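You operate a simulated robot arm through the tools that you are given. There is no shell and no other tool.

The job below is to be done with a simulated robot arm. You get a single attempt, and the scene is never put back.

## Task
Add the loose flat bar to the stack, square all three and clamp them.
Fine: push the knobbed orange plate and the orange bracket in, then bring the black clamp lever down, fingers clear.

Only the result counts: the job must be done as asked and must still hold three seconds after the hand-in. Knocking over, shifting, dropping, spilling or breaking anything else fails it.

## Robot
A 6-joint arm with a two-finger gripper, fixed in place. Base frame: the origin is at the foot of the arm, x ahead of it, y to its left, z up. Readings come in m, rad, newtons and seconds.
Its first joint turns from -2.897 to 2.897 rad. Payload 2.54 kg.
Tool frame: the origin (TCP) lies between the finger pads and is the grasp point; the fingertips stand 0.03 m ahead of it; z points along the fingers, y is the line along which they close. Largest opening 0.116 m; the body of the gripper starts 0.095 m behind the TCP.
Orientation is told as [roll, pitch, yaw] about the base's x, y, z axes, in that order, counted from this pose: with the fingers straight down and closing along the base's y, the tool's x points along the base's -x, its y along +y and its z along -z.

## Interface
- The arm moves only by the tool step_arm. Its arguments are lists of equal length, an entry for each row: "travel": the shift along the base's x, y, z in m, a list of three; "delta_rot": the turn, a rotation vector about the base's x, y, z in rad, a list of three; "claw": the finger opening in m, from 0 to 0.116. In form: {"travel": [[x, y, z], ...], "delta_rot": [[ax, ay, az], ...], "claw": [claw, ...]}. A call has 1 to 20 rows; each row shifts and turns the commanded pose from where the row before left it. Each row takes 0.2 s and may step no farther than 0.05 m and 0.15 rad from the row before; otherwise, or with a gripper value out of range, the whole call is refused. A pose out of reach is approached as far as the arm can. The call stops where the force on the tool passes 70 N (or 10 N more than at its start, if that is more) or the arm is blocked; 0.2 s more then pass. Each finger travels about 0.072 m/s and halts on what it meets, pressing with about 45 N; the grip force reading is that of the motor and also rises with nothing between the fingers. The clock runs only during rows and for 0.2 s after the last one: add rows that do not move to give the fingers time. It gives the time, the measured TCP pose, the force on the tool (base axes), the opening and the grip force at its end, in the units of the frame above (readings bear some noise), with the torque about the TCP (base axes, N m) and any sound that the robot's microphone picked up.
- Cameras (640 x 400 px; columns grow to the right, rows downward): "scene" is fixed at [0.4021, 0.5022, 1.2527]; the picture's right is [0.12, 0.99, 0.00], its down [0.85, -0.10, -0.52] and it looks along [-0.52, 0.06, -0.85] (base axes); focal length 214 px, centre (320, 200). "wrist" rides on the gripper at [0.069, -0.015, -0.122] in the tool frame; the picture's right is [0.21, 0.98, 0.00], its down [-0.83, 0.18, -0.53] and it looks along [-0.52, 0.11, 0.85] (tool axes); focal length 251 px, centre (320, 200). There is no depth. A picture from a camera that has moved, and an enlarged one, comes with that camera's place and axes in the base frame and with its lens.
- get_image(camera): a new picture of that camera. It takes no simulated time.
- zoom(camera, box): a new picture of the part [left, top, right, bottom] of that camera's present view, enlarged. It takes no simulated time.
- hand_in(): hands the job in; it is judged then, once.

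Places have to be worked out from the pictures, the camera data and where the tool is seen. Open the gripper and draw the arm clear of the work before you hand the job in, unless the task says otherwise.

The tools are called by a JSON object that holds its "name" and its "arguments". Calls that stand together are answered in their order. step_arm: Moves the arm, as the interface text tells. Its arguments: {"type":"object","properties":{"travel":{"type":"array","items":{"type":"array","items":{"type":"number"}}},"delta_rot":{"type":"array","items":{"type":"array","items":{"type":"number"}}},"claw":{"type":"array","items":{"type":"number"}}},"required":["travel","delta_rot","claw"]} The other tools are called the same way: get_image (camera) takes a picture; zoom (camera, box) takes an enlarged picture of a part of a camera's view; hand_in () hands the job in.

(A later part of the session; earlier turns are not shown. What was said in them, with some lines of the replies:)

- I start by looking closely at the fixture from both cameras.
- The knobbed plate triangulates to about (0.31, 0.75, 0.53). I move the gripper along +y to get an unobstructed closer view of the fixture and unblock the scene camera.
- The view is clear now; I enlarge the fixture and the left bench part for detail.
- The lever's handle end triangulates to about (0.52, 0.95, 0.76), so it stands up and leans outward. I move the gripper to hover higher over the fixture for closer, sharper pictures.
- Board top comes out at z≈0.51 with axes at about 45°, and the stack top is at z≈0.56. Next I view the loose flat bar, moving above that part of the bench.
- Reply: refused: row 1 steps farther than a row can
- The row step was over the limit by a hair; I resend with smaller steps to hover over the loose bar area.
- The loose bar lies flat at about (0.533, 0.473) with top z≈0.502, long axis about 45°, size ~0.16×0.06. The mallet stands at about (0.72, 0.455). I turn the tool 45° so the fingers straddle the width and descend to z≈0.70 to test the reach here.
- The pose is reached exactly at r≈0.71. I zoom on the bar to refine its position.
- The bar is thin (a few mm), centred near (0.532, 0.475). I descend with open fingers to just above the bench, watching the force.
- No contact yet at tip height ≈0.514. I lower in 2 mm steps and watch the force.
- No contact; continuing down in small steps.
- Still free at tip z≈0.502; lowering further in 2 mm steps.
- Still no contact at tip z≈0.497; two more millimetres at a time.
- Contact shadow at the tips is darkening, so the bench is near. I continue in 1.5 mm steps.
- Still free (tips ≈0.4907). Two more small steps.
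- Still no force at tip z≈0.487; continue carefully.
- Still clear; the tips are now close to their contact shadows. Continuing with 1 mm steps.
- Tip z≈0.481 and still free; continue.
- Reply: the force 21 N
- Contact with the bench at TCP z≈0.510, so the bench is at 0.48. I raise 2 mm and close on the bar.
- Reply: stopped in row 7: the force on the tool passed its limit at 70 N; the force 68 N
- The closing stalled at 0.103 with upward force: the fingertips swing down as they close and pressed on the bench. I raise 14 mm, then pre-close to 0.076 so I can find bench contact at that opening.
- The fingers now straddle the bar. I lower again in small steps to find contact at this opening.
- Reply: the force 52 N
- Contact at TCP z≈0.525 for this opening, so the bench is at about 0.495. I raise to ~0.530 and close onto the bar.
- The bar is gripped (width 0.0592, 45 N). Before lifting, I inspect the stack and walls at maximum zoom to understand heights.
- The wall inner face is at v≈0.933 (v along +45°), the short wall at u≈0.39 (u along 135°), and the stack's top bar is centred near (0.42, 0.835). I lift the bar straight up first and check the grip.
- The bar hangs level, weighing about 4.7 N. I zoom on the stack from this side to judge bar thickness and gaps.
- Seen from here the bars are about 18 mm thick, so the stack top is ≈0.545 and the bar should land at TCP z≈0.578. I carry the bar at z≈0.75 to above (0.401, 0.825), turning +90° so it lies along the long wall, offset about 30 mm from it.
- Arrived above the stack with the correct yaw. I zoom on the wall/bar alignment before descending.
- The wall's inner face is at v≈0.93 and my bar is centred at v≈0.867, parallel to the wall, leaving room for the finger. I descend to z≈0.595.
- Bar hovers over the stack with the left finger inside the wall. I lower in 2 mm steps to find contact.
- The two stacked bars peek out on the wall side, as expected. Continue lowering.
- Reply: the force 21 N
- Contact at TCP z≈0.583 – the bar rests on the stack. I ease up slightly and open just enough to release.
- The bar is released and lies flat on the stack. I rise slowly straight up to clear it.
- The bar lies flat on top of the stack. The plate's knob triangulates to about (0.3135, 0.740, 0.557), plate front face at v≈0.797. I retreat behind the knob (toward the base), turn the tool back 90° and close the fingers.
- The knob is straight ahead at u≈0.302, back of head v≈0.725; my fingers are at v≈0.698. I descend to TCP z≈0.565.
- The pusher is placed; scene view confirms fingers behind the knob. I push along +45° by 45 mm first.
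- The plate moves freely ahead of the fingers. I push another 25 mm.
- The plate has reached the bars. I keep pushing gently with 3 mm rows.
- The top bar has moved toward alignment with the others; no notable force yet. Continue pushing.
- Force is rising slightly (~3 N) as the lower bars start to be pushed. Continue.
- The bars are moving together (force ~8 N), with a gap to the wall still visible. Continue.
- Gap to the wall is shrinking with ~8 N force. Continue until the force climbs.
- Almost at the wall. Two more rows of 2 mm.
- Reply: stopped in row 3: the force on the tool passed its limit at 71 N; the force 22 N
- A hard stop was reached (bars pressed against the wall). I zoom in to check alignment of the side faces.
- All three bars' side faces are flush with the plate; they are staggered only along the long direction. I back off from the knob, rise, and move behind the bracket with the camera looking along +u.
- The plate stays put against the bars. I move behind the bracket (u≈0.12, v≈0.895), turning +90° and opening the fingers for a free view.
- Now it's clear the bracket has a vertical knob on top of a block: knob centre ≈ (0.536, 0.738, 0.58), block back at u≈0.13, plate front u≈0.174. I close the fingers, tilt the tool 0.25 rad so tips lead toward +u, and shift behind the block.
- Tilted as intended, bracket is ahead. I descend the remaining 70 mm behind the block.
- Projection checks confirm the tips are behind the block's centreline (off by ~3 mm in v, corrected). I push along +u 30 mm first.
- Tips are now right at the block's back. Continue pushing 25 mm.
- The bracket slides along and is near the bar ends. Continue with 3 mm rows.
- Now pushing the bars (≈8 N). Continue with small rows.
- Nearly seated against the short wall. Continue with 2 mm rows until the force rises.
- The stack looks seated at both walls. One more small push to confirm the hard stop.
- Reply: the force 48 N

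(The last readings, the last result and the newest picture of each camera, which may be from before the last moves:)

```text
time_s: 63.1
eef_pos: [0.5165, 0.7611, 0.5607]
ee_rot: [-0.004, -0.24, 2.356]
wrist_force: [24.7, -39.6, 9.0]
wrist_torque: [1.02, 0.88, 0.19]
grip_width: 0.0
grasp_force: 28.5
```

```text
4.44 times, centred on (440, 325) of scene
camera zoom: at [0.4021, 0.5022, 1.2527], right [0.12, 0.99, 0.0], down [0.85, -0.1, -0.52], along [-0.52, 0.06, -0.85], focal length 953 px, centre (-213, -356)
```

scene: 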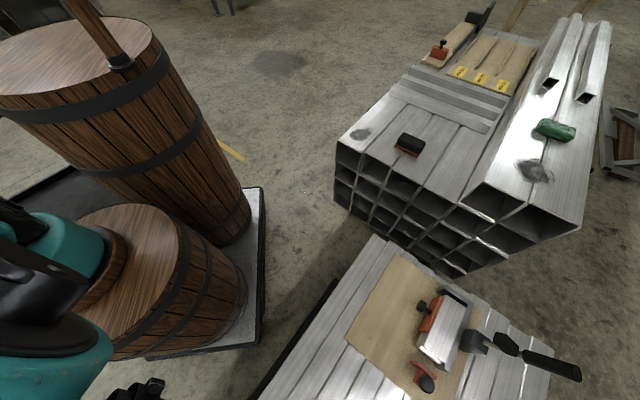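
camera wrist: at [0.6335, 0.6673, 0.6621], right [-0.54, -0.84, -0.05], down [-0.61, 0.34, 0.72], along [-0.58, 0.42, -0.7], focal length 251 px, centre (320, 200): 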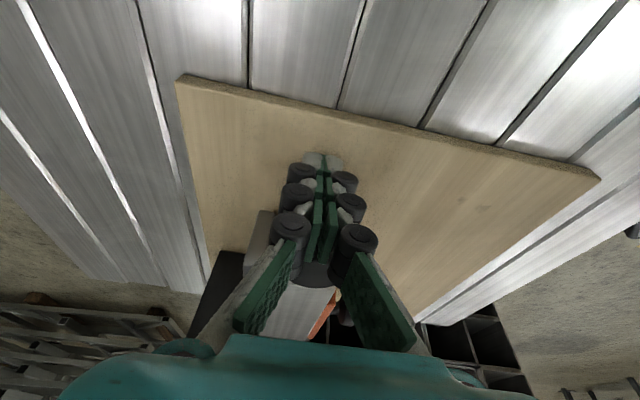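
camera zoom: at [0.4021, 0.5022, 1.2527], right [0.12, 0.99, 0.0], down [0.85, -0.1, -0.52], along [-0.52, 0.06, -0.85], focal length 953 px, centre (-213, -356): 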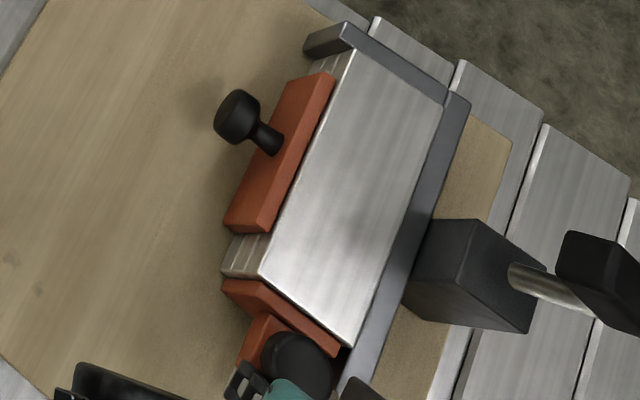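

Hard stop at ~47 N with all bar ends flush: squared both ways. I back off along −u, then rise, and untilt.

{"name": "step_arm", "arguments": {"travel": [[0.004, -0.004, 0], [0.014, -0.014, 0], [0.02, -0.02, 0.0], [0, 0, 0.03], [0, 0, 0.045], [0, 0, 0.045], [0, 0, 0.045], [0, 0, 0.045], [0, 0, 0]], "delta_rot": [[0, 0, 0], [0, 0, 0], [0, 0, 0], [0, 0, 0], [0, 0, 0], [-0.0884, -0.0884, 0], [-0.0884, -0.0884, 0], [0, 0, 0], [0, 0, 0]], "claw": [0, 0, 0, 0, 0, 0.03, 0.07, 0.1, 0.116]}}

{"name": "get_image", "arguments": {"camera": "wrist"}}

{"name": "zoom", "arguments": {"camera": "scene", "box": [400, 270, 490, 380]}}

{"name": "zoom", "arguments": {"camera": "wrist", "box": [160, 80, 420, 320]}}

```text
time_s: 65.2
eef_pos: [0.5518, 0.7247, 0.77]
ee_rot: [-0.004, 0.008, 2.36]
wrist_force: [0.2, -0.8, 0.7]
wrist_torque: [0.0, -0.01, 0.04]
grip_width: 0.1142
grasp_force: 0.0
```

```text
taken
camera wrist: at [0.6115, 0.6884, 0.8936], right [-0.54, -0.84, 0.0], down [-0.72, 0.45, 0.53], along [-0.44, 0.28, -0.85], focal length 251 px, centre (320, 200)
```

wrist: 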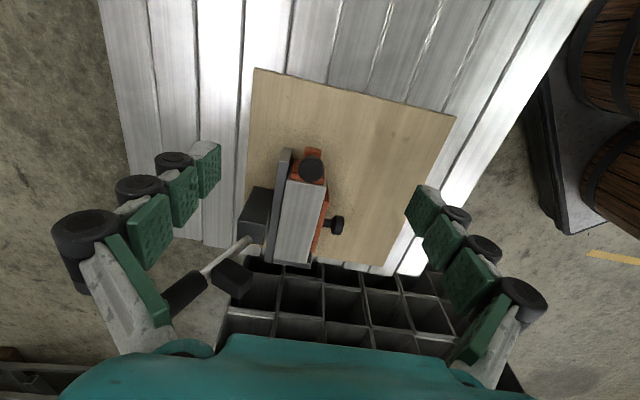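

```text
3.64 times, centred on (445, 325) of scene
camera zoom: at [0.4021, 0.5022, 1.2527], right [0.12, 0.99, 0.0], down [0.85, -0.1, -0.52], along [-0.52, 0.06, -0.85], focal length 780 px, centre (-134, -254)
```

zoom: 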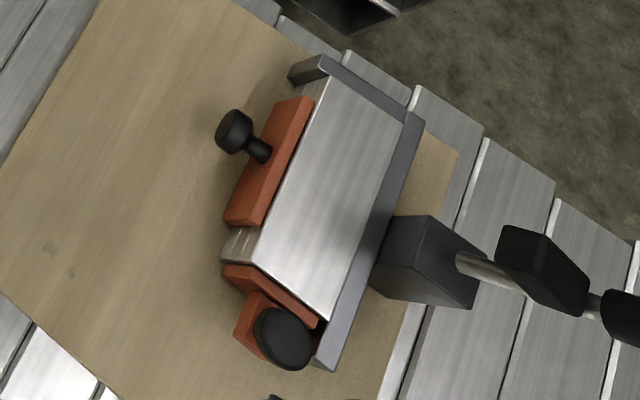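

```text
1.67 times, centred on (290, 200) of wrist
camera zoom: at [0.6115, 0.6884, 0.8936], right [-0.54, -0.84, 0.0], down [-0.72, 0.45, 0.53], along [-0.44, 0.28, -0.85], focal length 419 px, centre (370, 200)
```

zoom: 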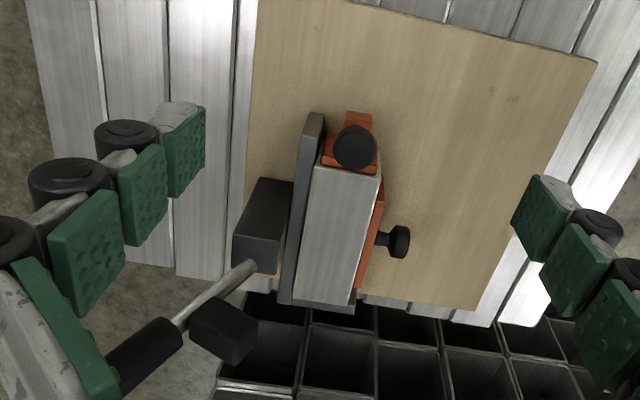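

All three bars are flush and both orange parts seated. The lever's pivot is near (v≈0.96, u≈0.30, z≈0.62), handle leaning outward ~30° with end near z≈0.76. I rise and go to an inner pre-grasp viewpoint, yawing back −90° so the fingers close along u.

{"name": "step_arm", "arguments": {"travel": [[0, 0, 0.04], [0, 0, 0.04], [0, 0, 0.02], [-0.0118, 0.0091, 0], [-0.0118, 0.0091, 0], [-0.0118, 0.0091, 0], [-0.0118, 0.0091, 0], [-0.0118, 0.0091, 0], [-0.0118, 0.0091, 0], [-0.0118, 0.0091, 0], [-0.0118, 0.0091, 0], [-0.0118, 0.0091, 0], [-0.0118, 0.0091, 0], [-0.0118, 0.0091, 0], [-0.0118, 0.0091, 0], [0, 0, 0], [0, 0, 0]], "delta_rot": [[0, 0, 0], [0, 0, 0], [0, 0, 0], [0, 0, -0.131], [0, 0, -0.131], [0, 0, -0.131], [0, 0, -0.131], [0, 0, -0.131], [0, 0, -0.131], [0, 0, -0.131], [0, 0, -0.131], [0, 0, -0.131], [0, 0, -0.131], [0, 0, -0.131], [0, 0, -0.131], [0, 0, 0], [0, 0, 0]], "claw": [0.116, 0.116, 0.116, 0.116, 0.116, 0.116, 0.116, 0.116, 0.116, 0.116, 0.116, 0.116, 0.116, 0.116, 0.116, 0.116, 0.116]}}

{"name": "get_image", "arguments": {"camera": "wrist"}}

{"name": "get_image", "arguments": {"camera": "scene"}}

```text
time_s: 68.8
eef_pos: [0.4108, 0.8353, 0.8695]
ee_rot: [-0.003, 0.008, 0.788]
wrist_force: [-0.4, 0.7, 0.1]
wrist_torque: [-0.02, 0.02, -0.04]
grip_width: 0.1163
grasp_force: 0.1
```

```text
taken
camera wrist: at [0.3743, 0.7765, 0.993], right [-0.84, 0.54, 0.0], down [0.46, 0.72, 0.53], along [0.28, 0.44, -0.85], focal length 251 px, centre (320, 200)
```

wrist: 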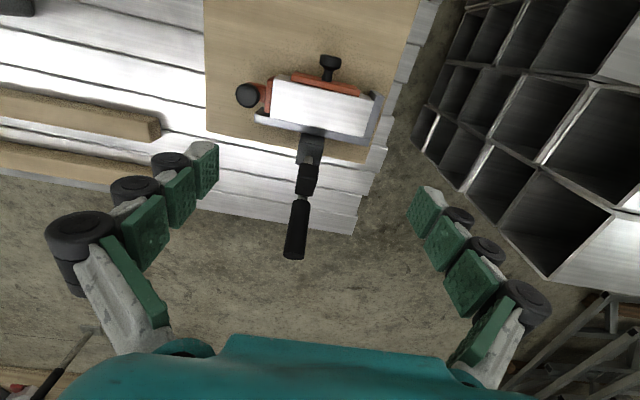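

```text
taken
```

scene: 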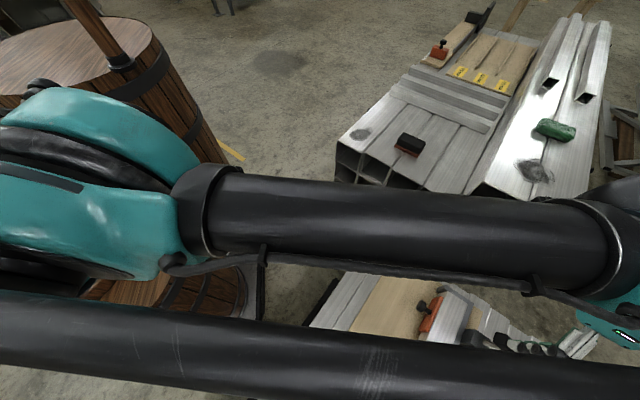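

Clear view of the lever. I zoom to measure its axis.

{"name": "zoom", "arguments": {"camera": "wrist", "box": [220, 60, 400, 270]}}

```text
1.90 times, centred on (310, 165) of wrist
camera zoom: at [0.3743, 0.7765, 0.993], right [-0.84, 0.54, 0.0], down [0.46, 0.72, 0.53], along [0.28, 0.44, -0.85], focal length 479 px, centre (339, 267)
```

zoom: 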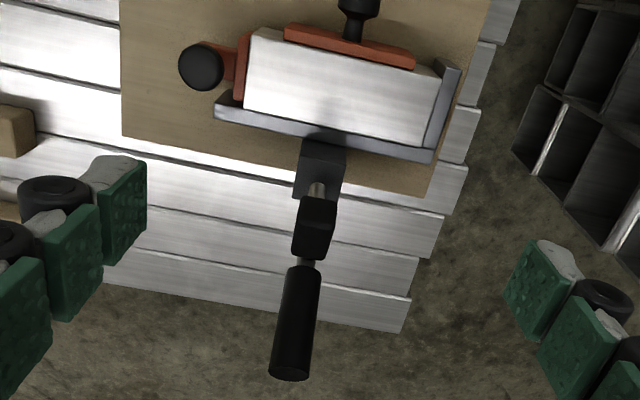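

The lever axis runs from (v 0.961, z 0.631) at its base to (v 1.035, z 0.768) at the handle end, u≈0.299. I tilt the tool 0.6 rad outward and move to ~80 mm short of the handle, fingers open 0.08.

{"name": "step_arm", "arguments": {"travel": [[0, 0, 0], [0.01, 0.01, 0], [0.0125, 0.0125, -0.01], [0.013, 0.013, -0.02], [0.013, 0.013, -0.02], [0.0137, 0.0137, -0.0245], [0, 0, 0], [0, 0, 0]], "delta_rot": [[0.0849, -0.0849, 0], [0.0849, -0.0849, 0], [0.0849, -0.0849, 0], [0.0849, -0.0849, 0], [0.0849, -0.0849, 0], [0, 0, 0], [0, 0, 0], [0, 0, 0]], "claw": [0.1, 0.08, 0.08, 0.08, 0.08, 0.08, 0.08, 0.08]}}

{"name": "get_image", "arguments": {"camera": "wrist"}}

{"name": "get_image", "arguments": {"camera": "scene"}}

```text
time_s: 70.5
eef_pos: [0.473, 0.8968, 0.7951]
ee_rot: [-0.003, -0.591, 0.787]
wrist_force: [0.2, 0.4, -0.6]
wrist_torque: [0.01, 0.0, -0.01]
grip_width: 0.0798
grasp_force: 0.0
```

```text
taken
camera wrist: at [0.3958, 0.7981, 0.8585], right [-0.82, 0.56, -0.12], down [0.14, 0.4, 0.9], along [0.56, 0.72, -0.41], focal length 251 px, centre (320, 200)
```

wrist: 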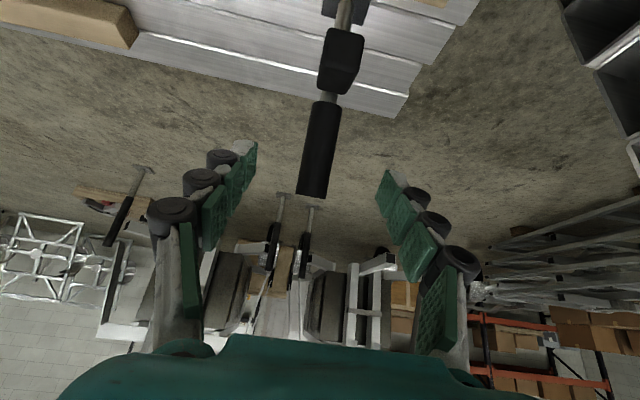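

```text
taken
```

scene: 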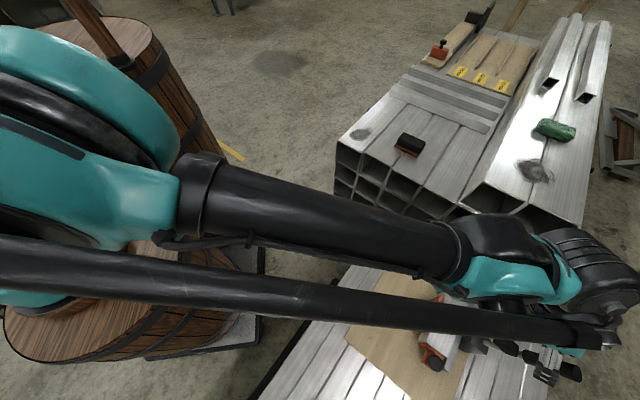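

The handle is centred between the fingertips. I advance 80 mm along the tool axis so the handle sits between the pads.

{"name": "step_arm", "arguments": {"travel": [[0.008, 0.008, -0.0165], [0.008, 0.008, -0.0165], [0.008, 0.008, -0.0165], [0.008, 0.008, -0.0165], [0, 0, 0]], "delta_rot": [[0, 0, 0], [0, 0, 0], [0, 0, 0], [0, 0, 0], [0, 0, 0]], "claw": [0.08, 0.08, 0.08, 0.08, 0.08]}}

{"name": "get_image", "arguments": {"camera": "wrist"}}

{"name": "zoom", "arguments": {"camera": "scene", "box": [440, 260, 620, 400]}}

```text
time_s: 71.8
eef_pos: [0.5042, 0.929, 0.7299]
ee_rot: [-0.003, -0.591, 0.79]
wrist_force: [-0.6, 0.1, -0.5]
wrist_torque: [0.0, 0.0, -0.02]
grip_width: 0.0802
grasp_force: 0.0
```

```text
taken
camera wrist: at [0.4278, 0.8305, 0.7927], right [-0.82, 0.56, -0.12], down [0.14, 0.4, 0.9], along [0.56, 0.72, -0.41], focal length 251 px, centre (320, 200)
```

wrist: 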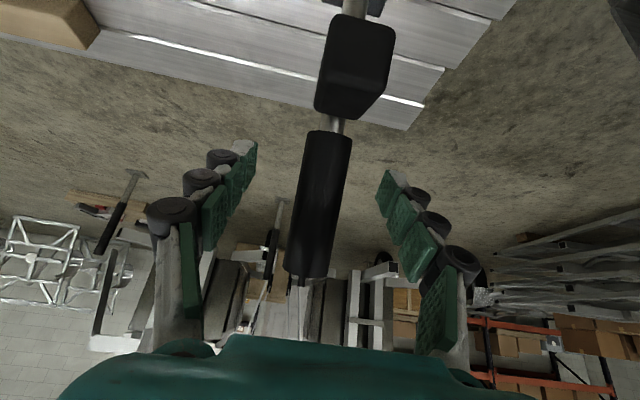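

```text
2.86 times, centred on (530, 330) of scene
camera zoom: at [0.4021, 0.5022, 1.2527], right [0.12, 0.99, 0.0], down [0.85, -0.1, -0.52], along [-0.52, 0.06, -0.85], focal length 613 px, centre (-280, -171)
```

zoom: 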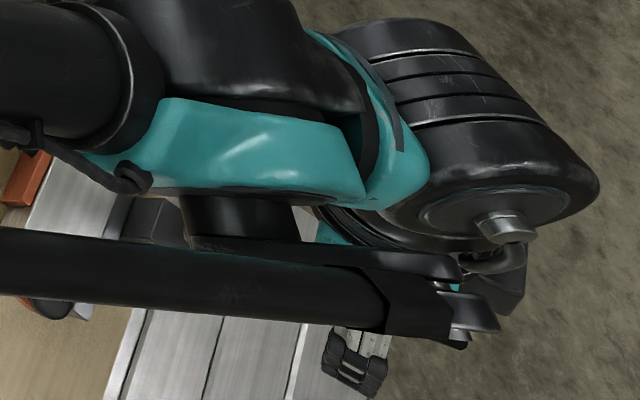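

The handle runs right through the grasp point. I close the fingers on it.

{"name": "step_arm", "arguments": {"travel": [[0, 0, 0], [0, 0, 0], [0, 0, 0], [0, 0, 0], [0, 0, 0]], "delta_rot": [[0, 0, 0], [0, 0, 0], [0, 0, 0], [0, 0, 0], [0, 0, 0]], "claw": [0.06, 0.04, 0.025, 0.015, 0.015]}}

{"name": "get_image", "arguments": {"camera": "wrist"}}

```text
time_s: 73.0
eef_pos: [0.5047, 0.9297, 0.7293]
ee_rot: [-0.002, -0.591, 0.788]
wrist_force: [0.3, -0.1, -0.5]
wrist_torque: [0.11, 0.06, -0.03]
grip_width: 0.0246
grasp_force: 45.0
```

```text
taken
camera wrist: at [0.4276, 0.8305, 0.7928], right [-0.82, 0.56, -0.12], down [0.14, 0.4, 0.9], along [0.56, 0.72, -0.41], focal length 251 px, centre (320, 200)
```

wrist: 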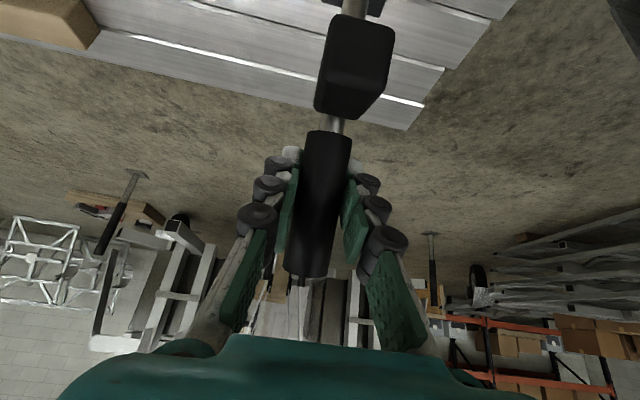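

Gripped at 0.0246. I start pulling along the estimated arc in small steps and watch the force.

{"name": "step_arm", "arguments": {"travel": [[-0.0042, -0.0042, 0.0031], [-0.0043, -0.0043, 0.0027], [-0.0044, -0.0044, 0.0024], [0, 0, 0]], "delta_rot": [[0, 0, 0], [0, 0, 0], [0, 0, 0], [0, 0, 0]], "claw": [0.015, 0.015, 0.015, 0.015]}}

{"name": "get_image", "arguments": {"camera": "wrist"}}

```text
time_s: 74.0
eef_pos: [0.4926, 0.9156, 0.7368]
ee_rot: [-0.004, -0.592, 0.788]
wrist_force: [6.1, 6.0, -14.2]
wrist_torque: [0.96, -0.79, -0.03]
grip_width: 0.0243
grasp_force: 45.2
```

```text
taken
camera wrist: at [0.415, 0.8179, 0.8004], right [-0.82, 0.56, -0.12], down [0.14, 0.41, 0.9], along [0.56, 0.72, -0.41], focal length 251 px, centre (320, 200)
```

wrist: 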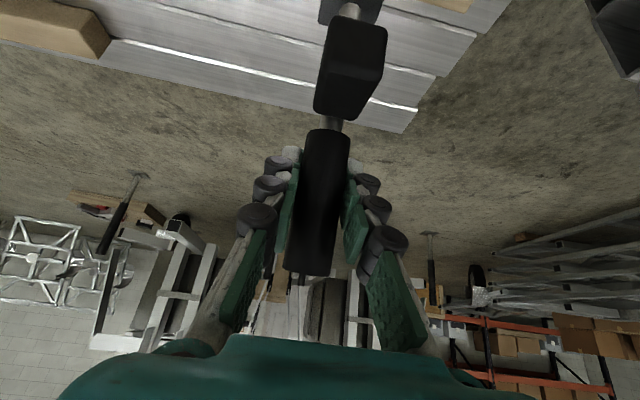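

The lever follows; the radial pull says my arc was slightly too wide, so I use a slightly higher pivot. Continue past vertical in steps.

{"name": "step_arm", "arguments": {"travel": [[-0.0055, -0.0055, 0.0013], [-0.0057, -0.0057, 0.0018], [-0.0057, -0.0057, 0.0013], [0, 0, 0]], "delta_rot": [[0, 0, 0], [0, 0, 0], [0, 0, 0], [0, 0, 0]], "claw": [0.015, 0.015, 0.015, 0.015]}}

{"name": "get_image", "arguments": {"camera": "wrist"}}

```text
time_s: 75.0
eef_pos: [0.4751, 0.8998, 0.743]
ee_rot: [-0.002, -0.59, 0.786]
wrist_force: [5.5, 11.4, -5.0]
wrist_torque: [1.03, -0.85, 0.0]
grip_width: 0.0246
grasp_force: 45.0
```

```text
taken
camera wrist: at [0.3979, 0.8007, 0.8047], right [-0.82, 0.56, -0.12], down [0.14, 0.4, 0.9], along [0.56, 0.72, -0.41], focal length 251 px, centre (320, 200)
```

wrist: 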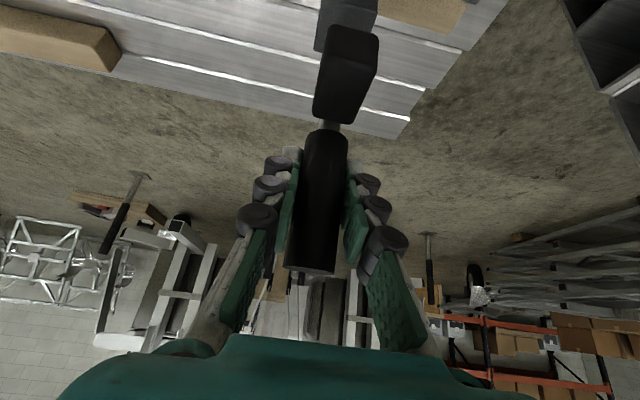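

Tracking well at α≈83°. Continue over the top to about 103°.

{"name": "step_arm", "arguments": {"travel": [[-0.006, -0.006, 0], [-0.0057, -0.0057, 0], [-0.0058, -0.0058, -0.0005], [-0.0057, -0.0057, -0.001], [-0.0057, -0.0057, -0.0016], [0, 0, 0]], "delta_rot": [[0, 0, 0], [0, 0, 0], [0, 0, 0], [0, 0, 0], [0, 0, 0], [0, 0, 0]], "claw": [0.015, 0.015, 0.015, 0.015, 0.015, 0.015]}}

{"name": "get_image", "arguments": {"camera": "wrist"}}

{"name": "zoom", "arguments": {"camera": "scene", "box": [400, 240, 600, 400]}}

```text
time_s: 76.3
eef_pos: [0.4462, 0.8718, 0.7386]
ee_rot: [-0.003, -0.591, 0.788]
wrist_force: [7.2, 14.4, -6.7]
wrist_torque: [1.29, -0.99, 0.05]
grip_width: 0.0248
grasp_force: 45.1
```

```text
taken
camera wrist: at [0.3691, 0.7719, 0.8018], right [-0.82, 0.56, -0.12], down [0.14, 0.4, 0.9], along [0.56, 0.72, -0.41], focal length 251 px, centre (320, 200)
```

wrist: 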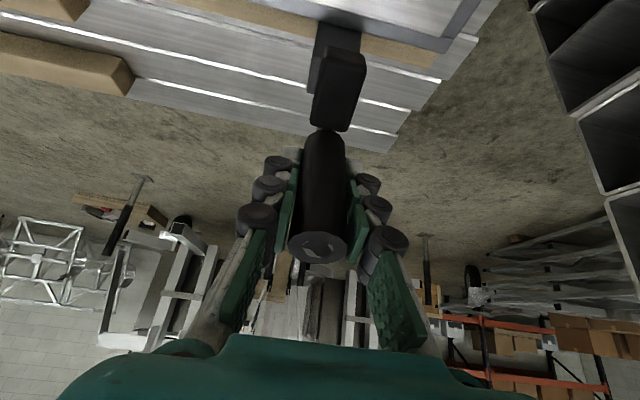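

```text
2.50 times, centred on (500, 320) of scene
camera zoom: at [0.4021, 0.5022, 1.2527], right [0.12, 0.99, 0.0], down [0.85, -0.1, -0.52], along [-0.52, 0.06, -0.85], focal length 536 px, centre (-130, -100)
```

zoom: 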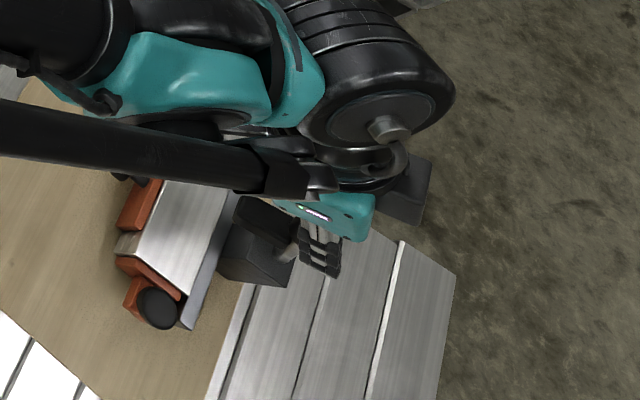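

Lever is past vertical (α≈103°) and following smoothly. Continue the arc to about 127°.

{"name": "step_arm", "arguments": {"travel": [[-0.0056, -0.0056, -0.0017], [-0.0054, -0.0054, -0.0026], [-0.0052, -0.0052, -0.0032], [-0.0051, -0.0051, -0.0036], [-0.005, -0.005, -0.0042], [-0.0047, -0.0047, -0.0047], [0, 0, 0]], "delta_rot": [[0, 0, 0], [0, 0, 0], [0, 0, 0], [0, 0, 0], [0, 0, 0], [0, 0, 0], [0, 0, 0]], "claw": [0.015, 0.015, 0.015, 0.015, 0.015, 0.015, 0.015]}}

{"name": "get_image", "arguments": {"camera": "wrist"}}

{"name": "zoom", "arguments": {"camera": "scene", "box": [400, 240, 600, 400]}}

```text
time_s: 78.0
eef_pos: [0.4151, 0.8383, 0.7205]
ee_rot: [-0.003, -0.59, 0.787]
wrist_force: [0.0, 0.5, -0.6]
wrist_torque: [0.0, 0.0, -0.01]
grip_width: 0.015
grasp_force: 0.0
```

```text
taken
camera wrist: at [0.3379, 0.7399, 0.7824], right [-0.82, 0.56, -0.12], down [0.14, 0.4, 0.9], along [0.56, 0.72, -0.41], focal length 251 px, centre (320, 200)
```

wrist: 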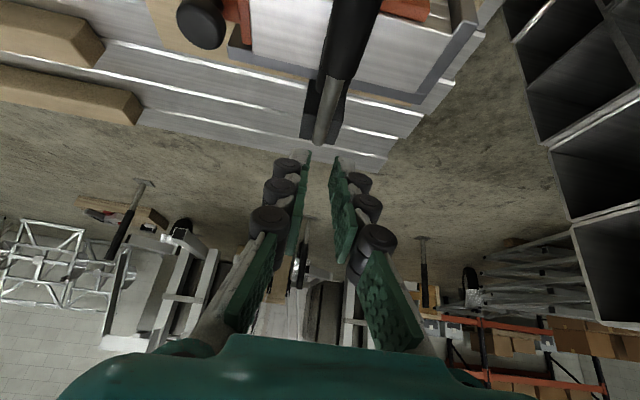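

```text
2.50 times, centred on (500, 320) of scene
camera zoom: at [0.4021, 0.5022, 1.2527], right [0.12, 0.99, 0.0], down [0.85, -0.1, -0.52], along [-0.52, 0.06, -0.85], focal length 536 px, centre (-130, -100)
```

zoom: 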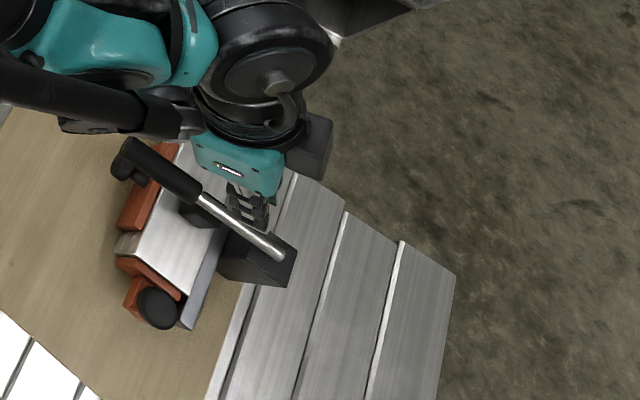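

The lever slipped out of the grip past vertical and swung over toward the stack on its own. I raise the tool clear and inspect.

{"name": "step_arm", "arguments": {"travel": [[0, 0, 0.03], [0, 0, 0.04], [0, 0, 0.04], [0, 0, 0.03], [0, 0, 0], [0, 0, 0]], "delta_rot": [[0, 0, 0], [0, 0, 0], [0, 0, 0], [0, 0, 0], [0, 0, 0], [0, 0, 0]], "claw": [0.03, 0.06, 0.09, 0.116, 0.116, 0.116]}}

{"name": "get_image", "arguments": {"camera": "wrist"}}

{"name": "zoom", "arguments": {"camera": "scene", "box": [400, 270, 500, 390]}}

```text
time_s: 79.3
eef_pos: [0.4147, 0.84, 0.8596]
ee_rot: [-0.004, -0.592, 0.786]
wrist_force: [-0.1, -0.4, 0.0]
wrist_torque: [-0.02, 0.03, 0.0]
grip_width: 0.1156
grasp_force: 0.1
```

```text
taken
camera wrist: at [0.3376, 0.7405, 0.9221], right [-0.82, 0.56, -0.12], down [0.14, 0.4, 0.9], along [0.56, 0.72, -0.41], focal length 251 px, centre (320, 200)
```

wrist: 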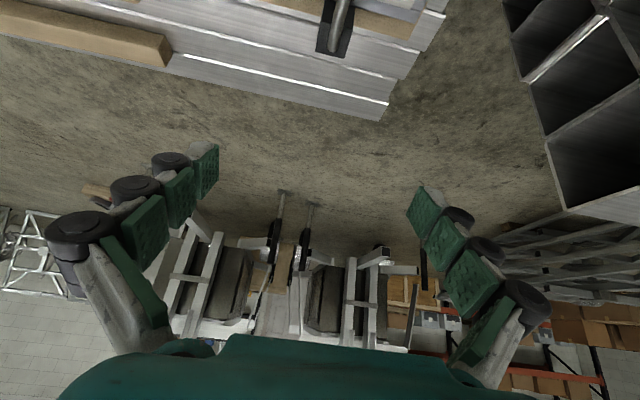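

```text
3.33 times, centred on (450, 330) of scene
camera zoom: at [0.4021, 0.5022, 1.2527], right [0.12, 0.99, 0.0], down [0.85, -0.1, -0.52], along [-0.52, 0.06, -0.85], focal length 715 px, centre (-113, -233)
```

zoom: 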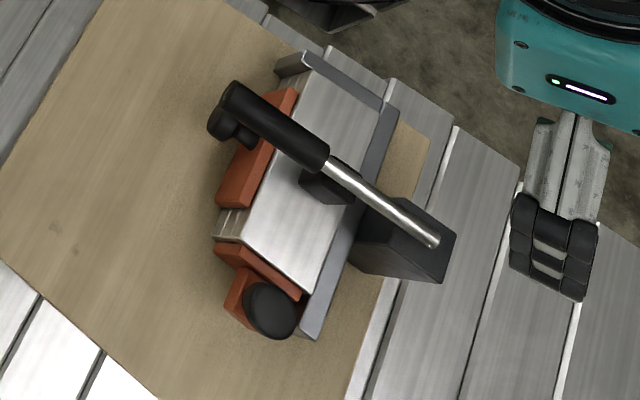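

The lever now lies roughly horizontal over the stack with its head on the top bar. To ensure it is fully clamped, I untilt the tool, close the fingers and position above the handle near (0.375, 0.80).

{"name": "step_arm", "arguments": {"travel": [[-0.008, -0.008, 0], [-0.008, -0.008, 0], [-0.008, -0.008, 0], [-0.008, -0.008, 0], [-0.0083, -0.0083, 0], [0, 0, 0], [0, 0, 0]], "delta_rot": [[-0.0849, 0.0849, 0], [-0.0849, 0.0849, 0], [-0.0849, 0.0849, 0], [-0.0849, 0.0849, 0], [-0.0849, 0.0849, 0], [0, 0, 0], [0, 0, 0]], "claw": [0.116, 0.116, 0.116, 0.116, 0.116, 0.116, 0.116]}}

{"name": "get_image", "arguments": {"camera": "wrist"}}

{"name": "zoom", "arguments": {"camera": "wrist", "box": [220, 20, 420, 200]}}

```text
time_s: 81.0
eef_pos: [0.3763, 0.7994, 0.8589]
ee_rot: [-0.004, 0.009, 0.787]
wrist_force: [-0.7, -0.1, 0.4]
wrist_torque: [0.01, -0.02, 0.01]
grip_width: 0.1159
grasp_force: 0.1
```

```text
taken
camera wrist: at [0.3384, 0.7409, 0.9818], right [-0.84, 0.54, 0.0], down [0.46, 0.72, 0.53], along [0.28, 0.44, -0.85], focal length 251 px, centre (320, 200)
```

wrist: 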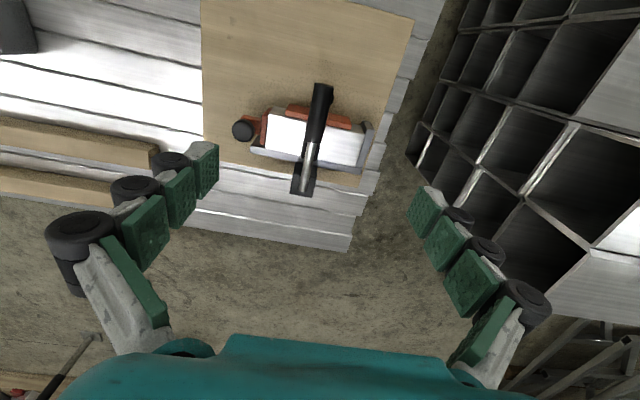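

```text
2.22 times, centred on (320, 110) of wrist
camera zoom: at [0.3384, 0.7409, 0.9818], right [-0.84, 0.54, 0.0], down [0.46, 0.72, 0.53], along [0.28, 0.44, -0.85], focal length 559 px, centre (320, 400)
```

zoom: 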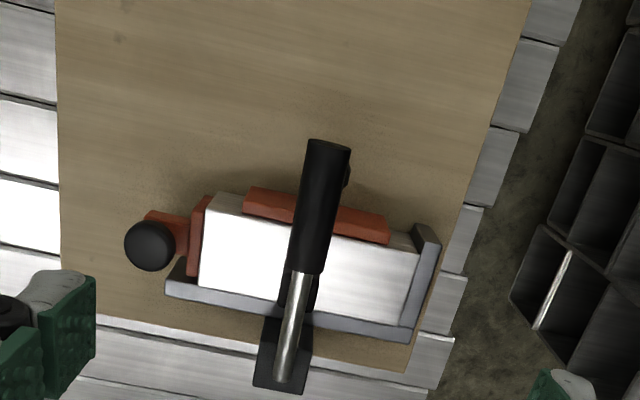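

The lever lies square over the middle of the stack. I close the fingers and descend above the handle to just short of contact.

{"name": "step_arm", "arguments": {"travel": [[0, 0, -0.02], [0, 0, -0.04], [0, 0, -0.04], [0, 0, -0.04], [0, 0, -0.022], [0, 0, 0], [0, 0, 0]], "delta_rot": [[0, 0, 0], [0, 0, 0], [0, 0, 0], [0, 0, 0], [0, 0, 0], [0, 0, 0], [0, 0, 0]], "claw": [0.08, 0.05, 0.02, 0, 0, 0, 0]}}

{"name": "zoom", "arguments": {"camera": "scene", "box": [400, 250, 520, 390]}}

{"name": "get_image", "arguments": {"camera": "wrist"}}

```text
time_s: 82.5
eef_pos: [0.3751, 0.7997, 0.6962]
ee_rot: [-0.002, 0.007, 0.787]
wrist_force: [0.1, 0.0, -0.5]
wrist_torque: [-0.01, 0.01, 0.01]
grip_width: 0.0
grasp_force: 28.4
```

```text
2.86 times, centred on (460, 320) of scene
camera zoom: at [0.4021, 0.5022, 1.2527], right [0.12, 0.99, 0.0], down [0.85, -0.1, -0.52], along [-0.52, 0.06, -0.85], focal length 613 px, centre (-80, -143)
```

zoom: 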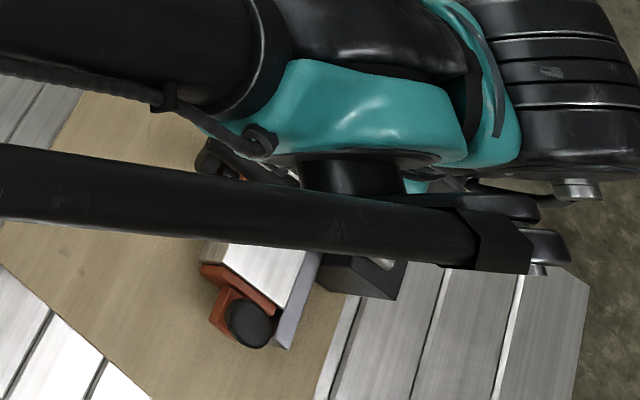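

```text
taken
camera wrist: at [0.3386, 0.741, 0.8198], right [-0.84, 0.54, 0.0], down [0.46, 0.72, 0.53], along [0.28, 0.44, -0.85], focal length 251 px, centre (320, 200)
```

wrist: 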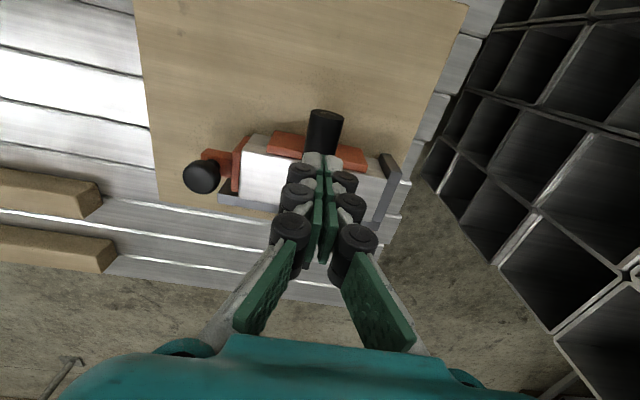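

The fingertips are directly over the handle. I lower in 3 mm steps to press on it.

{"name": "step_arm", "arguments": {"travel": [[0, 0, -0.004], [0, 0, -0.004], [0, 0, -0.004], [0, 0, -0.003], [0, 0, 0]], "delta_rot": [[0, 0, 0], [0, 0, 0], [0, 0, 0], [0, 0, 0], [0, 0, 0]], "claw": [0, 0, 0, 0, 0]}}

```text
time_s: 83.8
eef_pos: [0.3738, 0.7999, 0.6824]
ee_rot: [-0.003, 0.008, 0.785]
wrist_force: [-0.3, 0.1, 0.4]
wrist_torque: [0.01, 0.02, 0.01]
grip_width: 0.0
grasp_force: 28.8
```

No contact yet; continue lowering.

{"name": "step_arm", "arguments": {"travel": [[0, 0, -0.003], [0, 0, -0.003], [0, 0, -0.003], [0, 0, 0]], "delta_rot": [[0, 0, 0], [0, 0, 0], [0, 0, 0], [0, 0, 0]], "claw": [0, 0, 0, 0]}}

```text
time_s: 84.8
eef_pos: [0.3746, 0.7989, 0.6723]
ee_rot: [-0.003, 0.007, 0.787]
wrist_force: [-0.2, 0.4, 0.8]
wrist_torque: [-0.01, 0.0, 0.03]
grip_width: 0.0
grasp_force: 28.3
```

Still free; continue with 2–3 mm steps.

{"name": "step_arm", "arguments": {"travel": [[0, 0, -0.003], [0, 0, -0.003], [0, 0, 0]], "delta_rot": [[0, 0, 0], [0, 0, 0], [0, 0, 0]], "claw": [0, 0, 0]}}

{"name": "get_image", "arguments": {"camera": "wrist"}}

```text
time_s: 85.5
eef_pos: [0.3753, 0.7979, 0.6674]
ee_rot: [-0.003, 0.008, 0.787]
wrist_force: [0.2, -0.1, -0.3]
wrist_torque: [-0.01, 0.0, 0.0]
grip_width: 0.0
grasp_force: 28.8
```

```text
taken
camera wrist: at [0.338, 0.7403, 0.7902], right [-0.84, 0.54, 0.0], down [0.46, 0.72, 0.53], along [0.28, 0.44, -0.85], focal length 251 px, centre (320, 200)
```

wrist: 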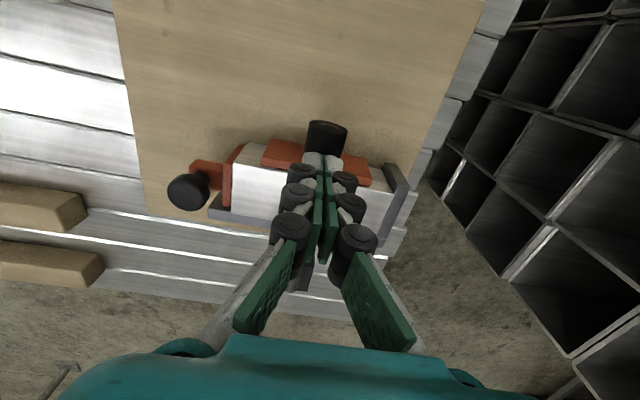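

Tips still just above the handle; two more small steps.

{"name": "step_arm", "arguments": {"travel": [[0, 0, -0.002], [0, 0, -0.002], [0, 0, 0]], "delta_rot": [[0, 0, 0], [0, 0, 0], [0, 0, 0]], "claw": [0, 0, 0]}}

```text
time_s: 86.3
eef_pos: [0.374, 0.7975, 0.6658]
ee_rot: [-0.002, 0.005, 0.787]
wrist_force: [3.2, 7.4, 40.4]
wrist_torque: [0.52, -0.37, 0.06]
grip_width: 0.0062
grasp_force: 28.7
```

Firm contact (40 N) right away, so the lever is already down on the stack. I press another 1.5 mm to make sure it is seated.

{"name": "step_arm", "arguments": {"travel": [[0, 0, -0.0015], [0, 0, 0], [0, 0, 0]], "delta_rot": [[0, 0, 0], [0, 0, 0], [0, 0, 0]], "claw": [0, 0, 0]}}

{"name": "get_image", "arguments": {"camera": "wrist"}}

```text
time_s: 87.1
eef_pos: [0.3758, 0.7982, 0.6644]
ee_rot: [-0.003, 0.004, 0.786]
wrist_force: [-4.1, -4.6, 32.1]
wrist_torque: [0.15, -0.16, -0.06]
grip_width: 0.0059
grasp_force: 28.7
stopped in row 3: the force on the tool passed its limit at 71 N (the readings are from after the stop); the commanded pose is now the measured one
```

```text
taken
camera wrist: at [0.3379, 0.7401, 0.7879], right [-0.84, 0.54, 0.0], down [0.46, 0.72, 0.53], along [0.28, 0.45, -0.85], focal length 251 px, centre (320, 200)
```

wrist: 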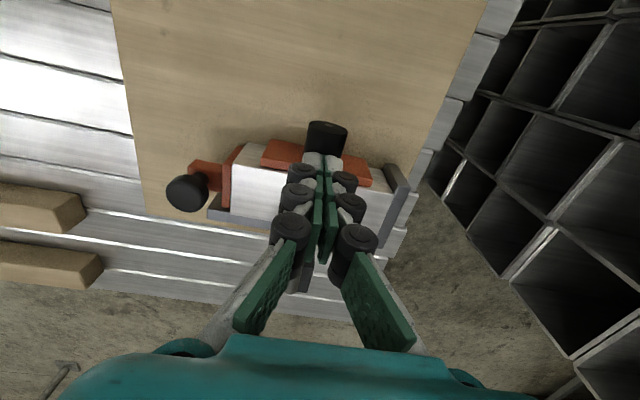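

The lever resisted over 70 N without moving: it's fully down. I lift straight up, and inspect from above.

{"name": "step_arm", "arguments": {"travel": [[0, 0, 0.005], [0, 0, 0.015], [0, 0, 0.04], [0, 0, 0.045], [0, 0, 0.045], [0, 0, 0.045], [0, 0, 0], [0, 0, 0]], "delta_rot": [[0, 0, 0], [0, 0, 0], [0, 0, 0], [0, 0, 0], [0, 0, 0], [0, 0, 0], [0, 0, 0], [0, 0, 0]], "claw": [0.006, 0.01, 0.03, 0.06, 0.09, 0.116, 0.116, 0.116]}}

{"name": "zoom", "arguments": {"camera": "wrist", "box": [220, 20, 420, 200]}}

{"name": "get_image", "arguments": {"camera": "wrist"}}

```text
time_s: 88.9
eef_pos: [0.3759, 0.8003, 0.858]
ee_rot: [-0.003, 0.005, 0.788]
wrist_force: [0.0, 0.1, -0.5]
wrist_torque: [-0.04, -0.03, -0.05]
grip_width: 0.116
grasp_force: 0.0
```

```text
2.22 times, centred on (320, 110) of wrist
camera zoom: at [0.3391, 0.7411, 0.9802], right [-0.84, 0.54, 0.0], down [0.46, 0.72, 0.53], along [0.28, 0.45, -0.85], focal length 559 px, centre (320, 400)
```

zoom: 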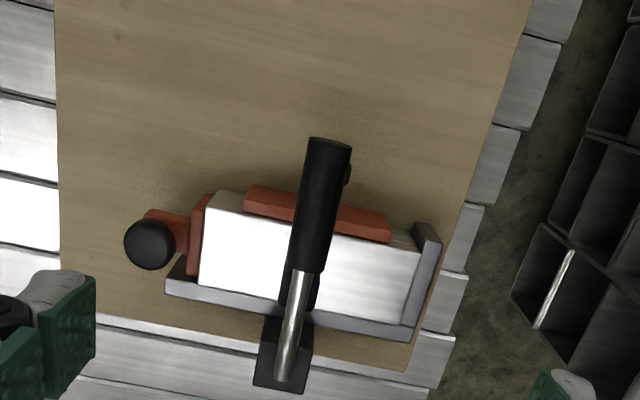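

```text
taken
camera wrist: at [0.3391, 0.7411, 0.9802], right [-0.84, 0.54, 0.0], down [0.46, 0.72, 0.53], along [0.28, 0.45, -0.85], focal length 251 px, centre (320, 200)
```

wrist: 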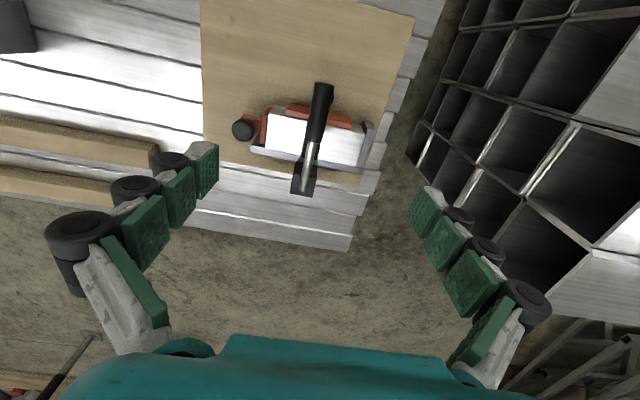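

The clamp is down and the stack looks seated. I draw the arm clear back toward the starting pose and take final checking pictures.

{"name": "step_arm", "arguments": {"travel": [[0, 0, 0.04], [0, 0, 0.04], [-0.012, -0.03, 0.03], [-0.012, -0.035, 0.02], [-0.015, -0.04, 0.01], [-0.015, -0.04, 0], [-0.015, -0.04, 0], [-0.015, -0.04, 0], [-0.015, -0.04, 0], [-0.015, -0.04, 0], [0, 0, 0], [0, 0, 0]], "delta_rot": [[0, 0, 0], [0, 0, 0], [0, 0, -0.1], [0, 0, -0.1], [0, 0, -0.1], [0, 0, -0.1], [0, 0, -0.1], [0, 0, -0.1], [0, 0, -0.1], [0, 0, -0.085], [0, 0, 0], [0, 0, 0]], "claw": [0.116, 0.116, 0.116, 0.116, 0.116, 0.116, 0.116, 0.116, 0.116, 0.116, 0.116, 0.116]}}

{"name": "get_image", "arguments": {"camera": "scene"}}

{"name": "zoom", "arguments": {"camera": "scene", "box": [410, 270, 480, 370]}}

{"name": "get_image", "arguments": {"camera": "wrist"}}

```text
time_s: 91.5
eef_pos: [0.2615, 0.4948, 0.9965]
ee_rot: [-0.001, 0.006, 0.0]
wrist_force: [0.5, 0.2, 0.7]
wrist_torque: [0.02, -0.01, 0.01]
grip_width: 0.116
grasp_force: 0.1
```

```text
taken
```

scene: 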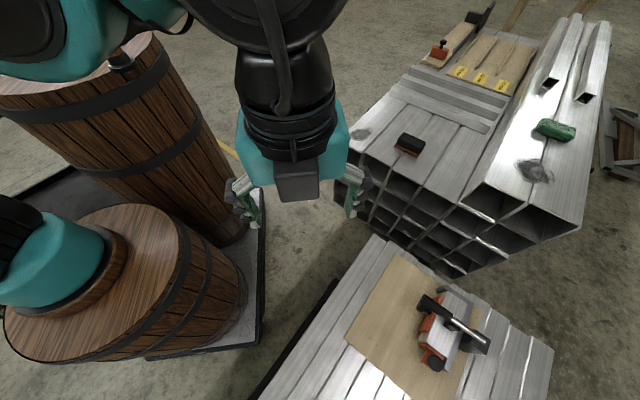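

```text
4.00 times, centred on (445, 320) of scene
camera zoom: at [0.4021, 0.5022, 1.2527], right [0.12, 0.99, 0.0], down [0.85, -0.1, -0.52], along [-0.52, 0.06, -0.85], focal length 858 px, centre (-180, -280)
```

zoom: 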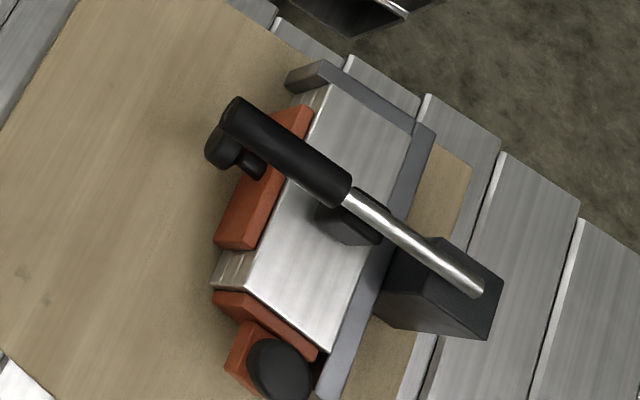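

```text
taken
camera wrist: at [0.1942, 0.48, 1.12], right [-0.22, 0.98, 0.0], down [0.83, 0.18, 0.53], along [0.52, 0.11, -0.85], focal length 251 px, centre (320, 200)
```

wrist: 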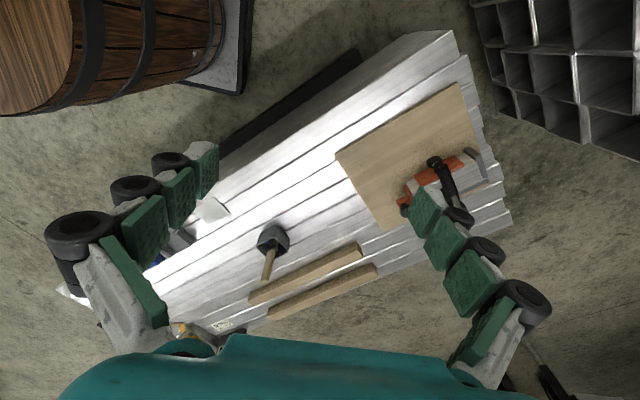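

Everything is in place: the three bars are flush at both walls, the plate and bracket are against them, and the clamp head is pressing on the top bar. The mallet, wood strips and other items haven't moved, and the arm is clear with the gripper open. I hand in the job.

{"name": "hand_in", "arguments": {}}

```text
The job is handed in.
```

I added the loose bar to the stack, squared all three bars and brought the clamp lever down. I then handed the job in; no result came back.

- **Bar:** It was placed on top of the two stacked bars.
- **Squaring:** I pushed the knobbed plate in until it stopped hard against the long wall, then the bracket until it stopped against the short wall. In the final pictures the bar sides and ends look flush.
- **Clamp:** I pulled the lever past vertical. It then slipped out of the fingers and swung down onto the stack by itself. I pressed on the handle afterwards and it held against more than 70 N. I heard no click or latch sound, so that press is my only evidence it is clamped.
- **Surroundings:** The mallet and wood strips look unmoved in the final pictures. The arm is clear of the work with the gripper open.
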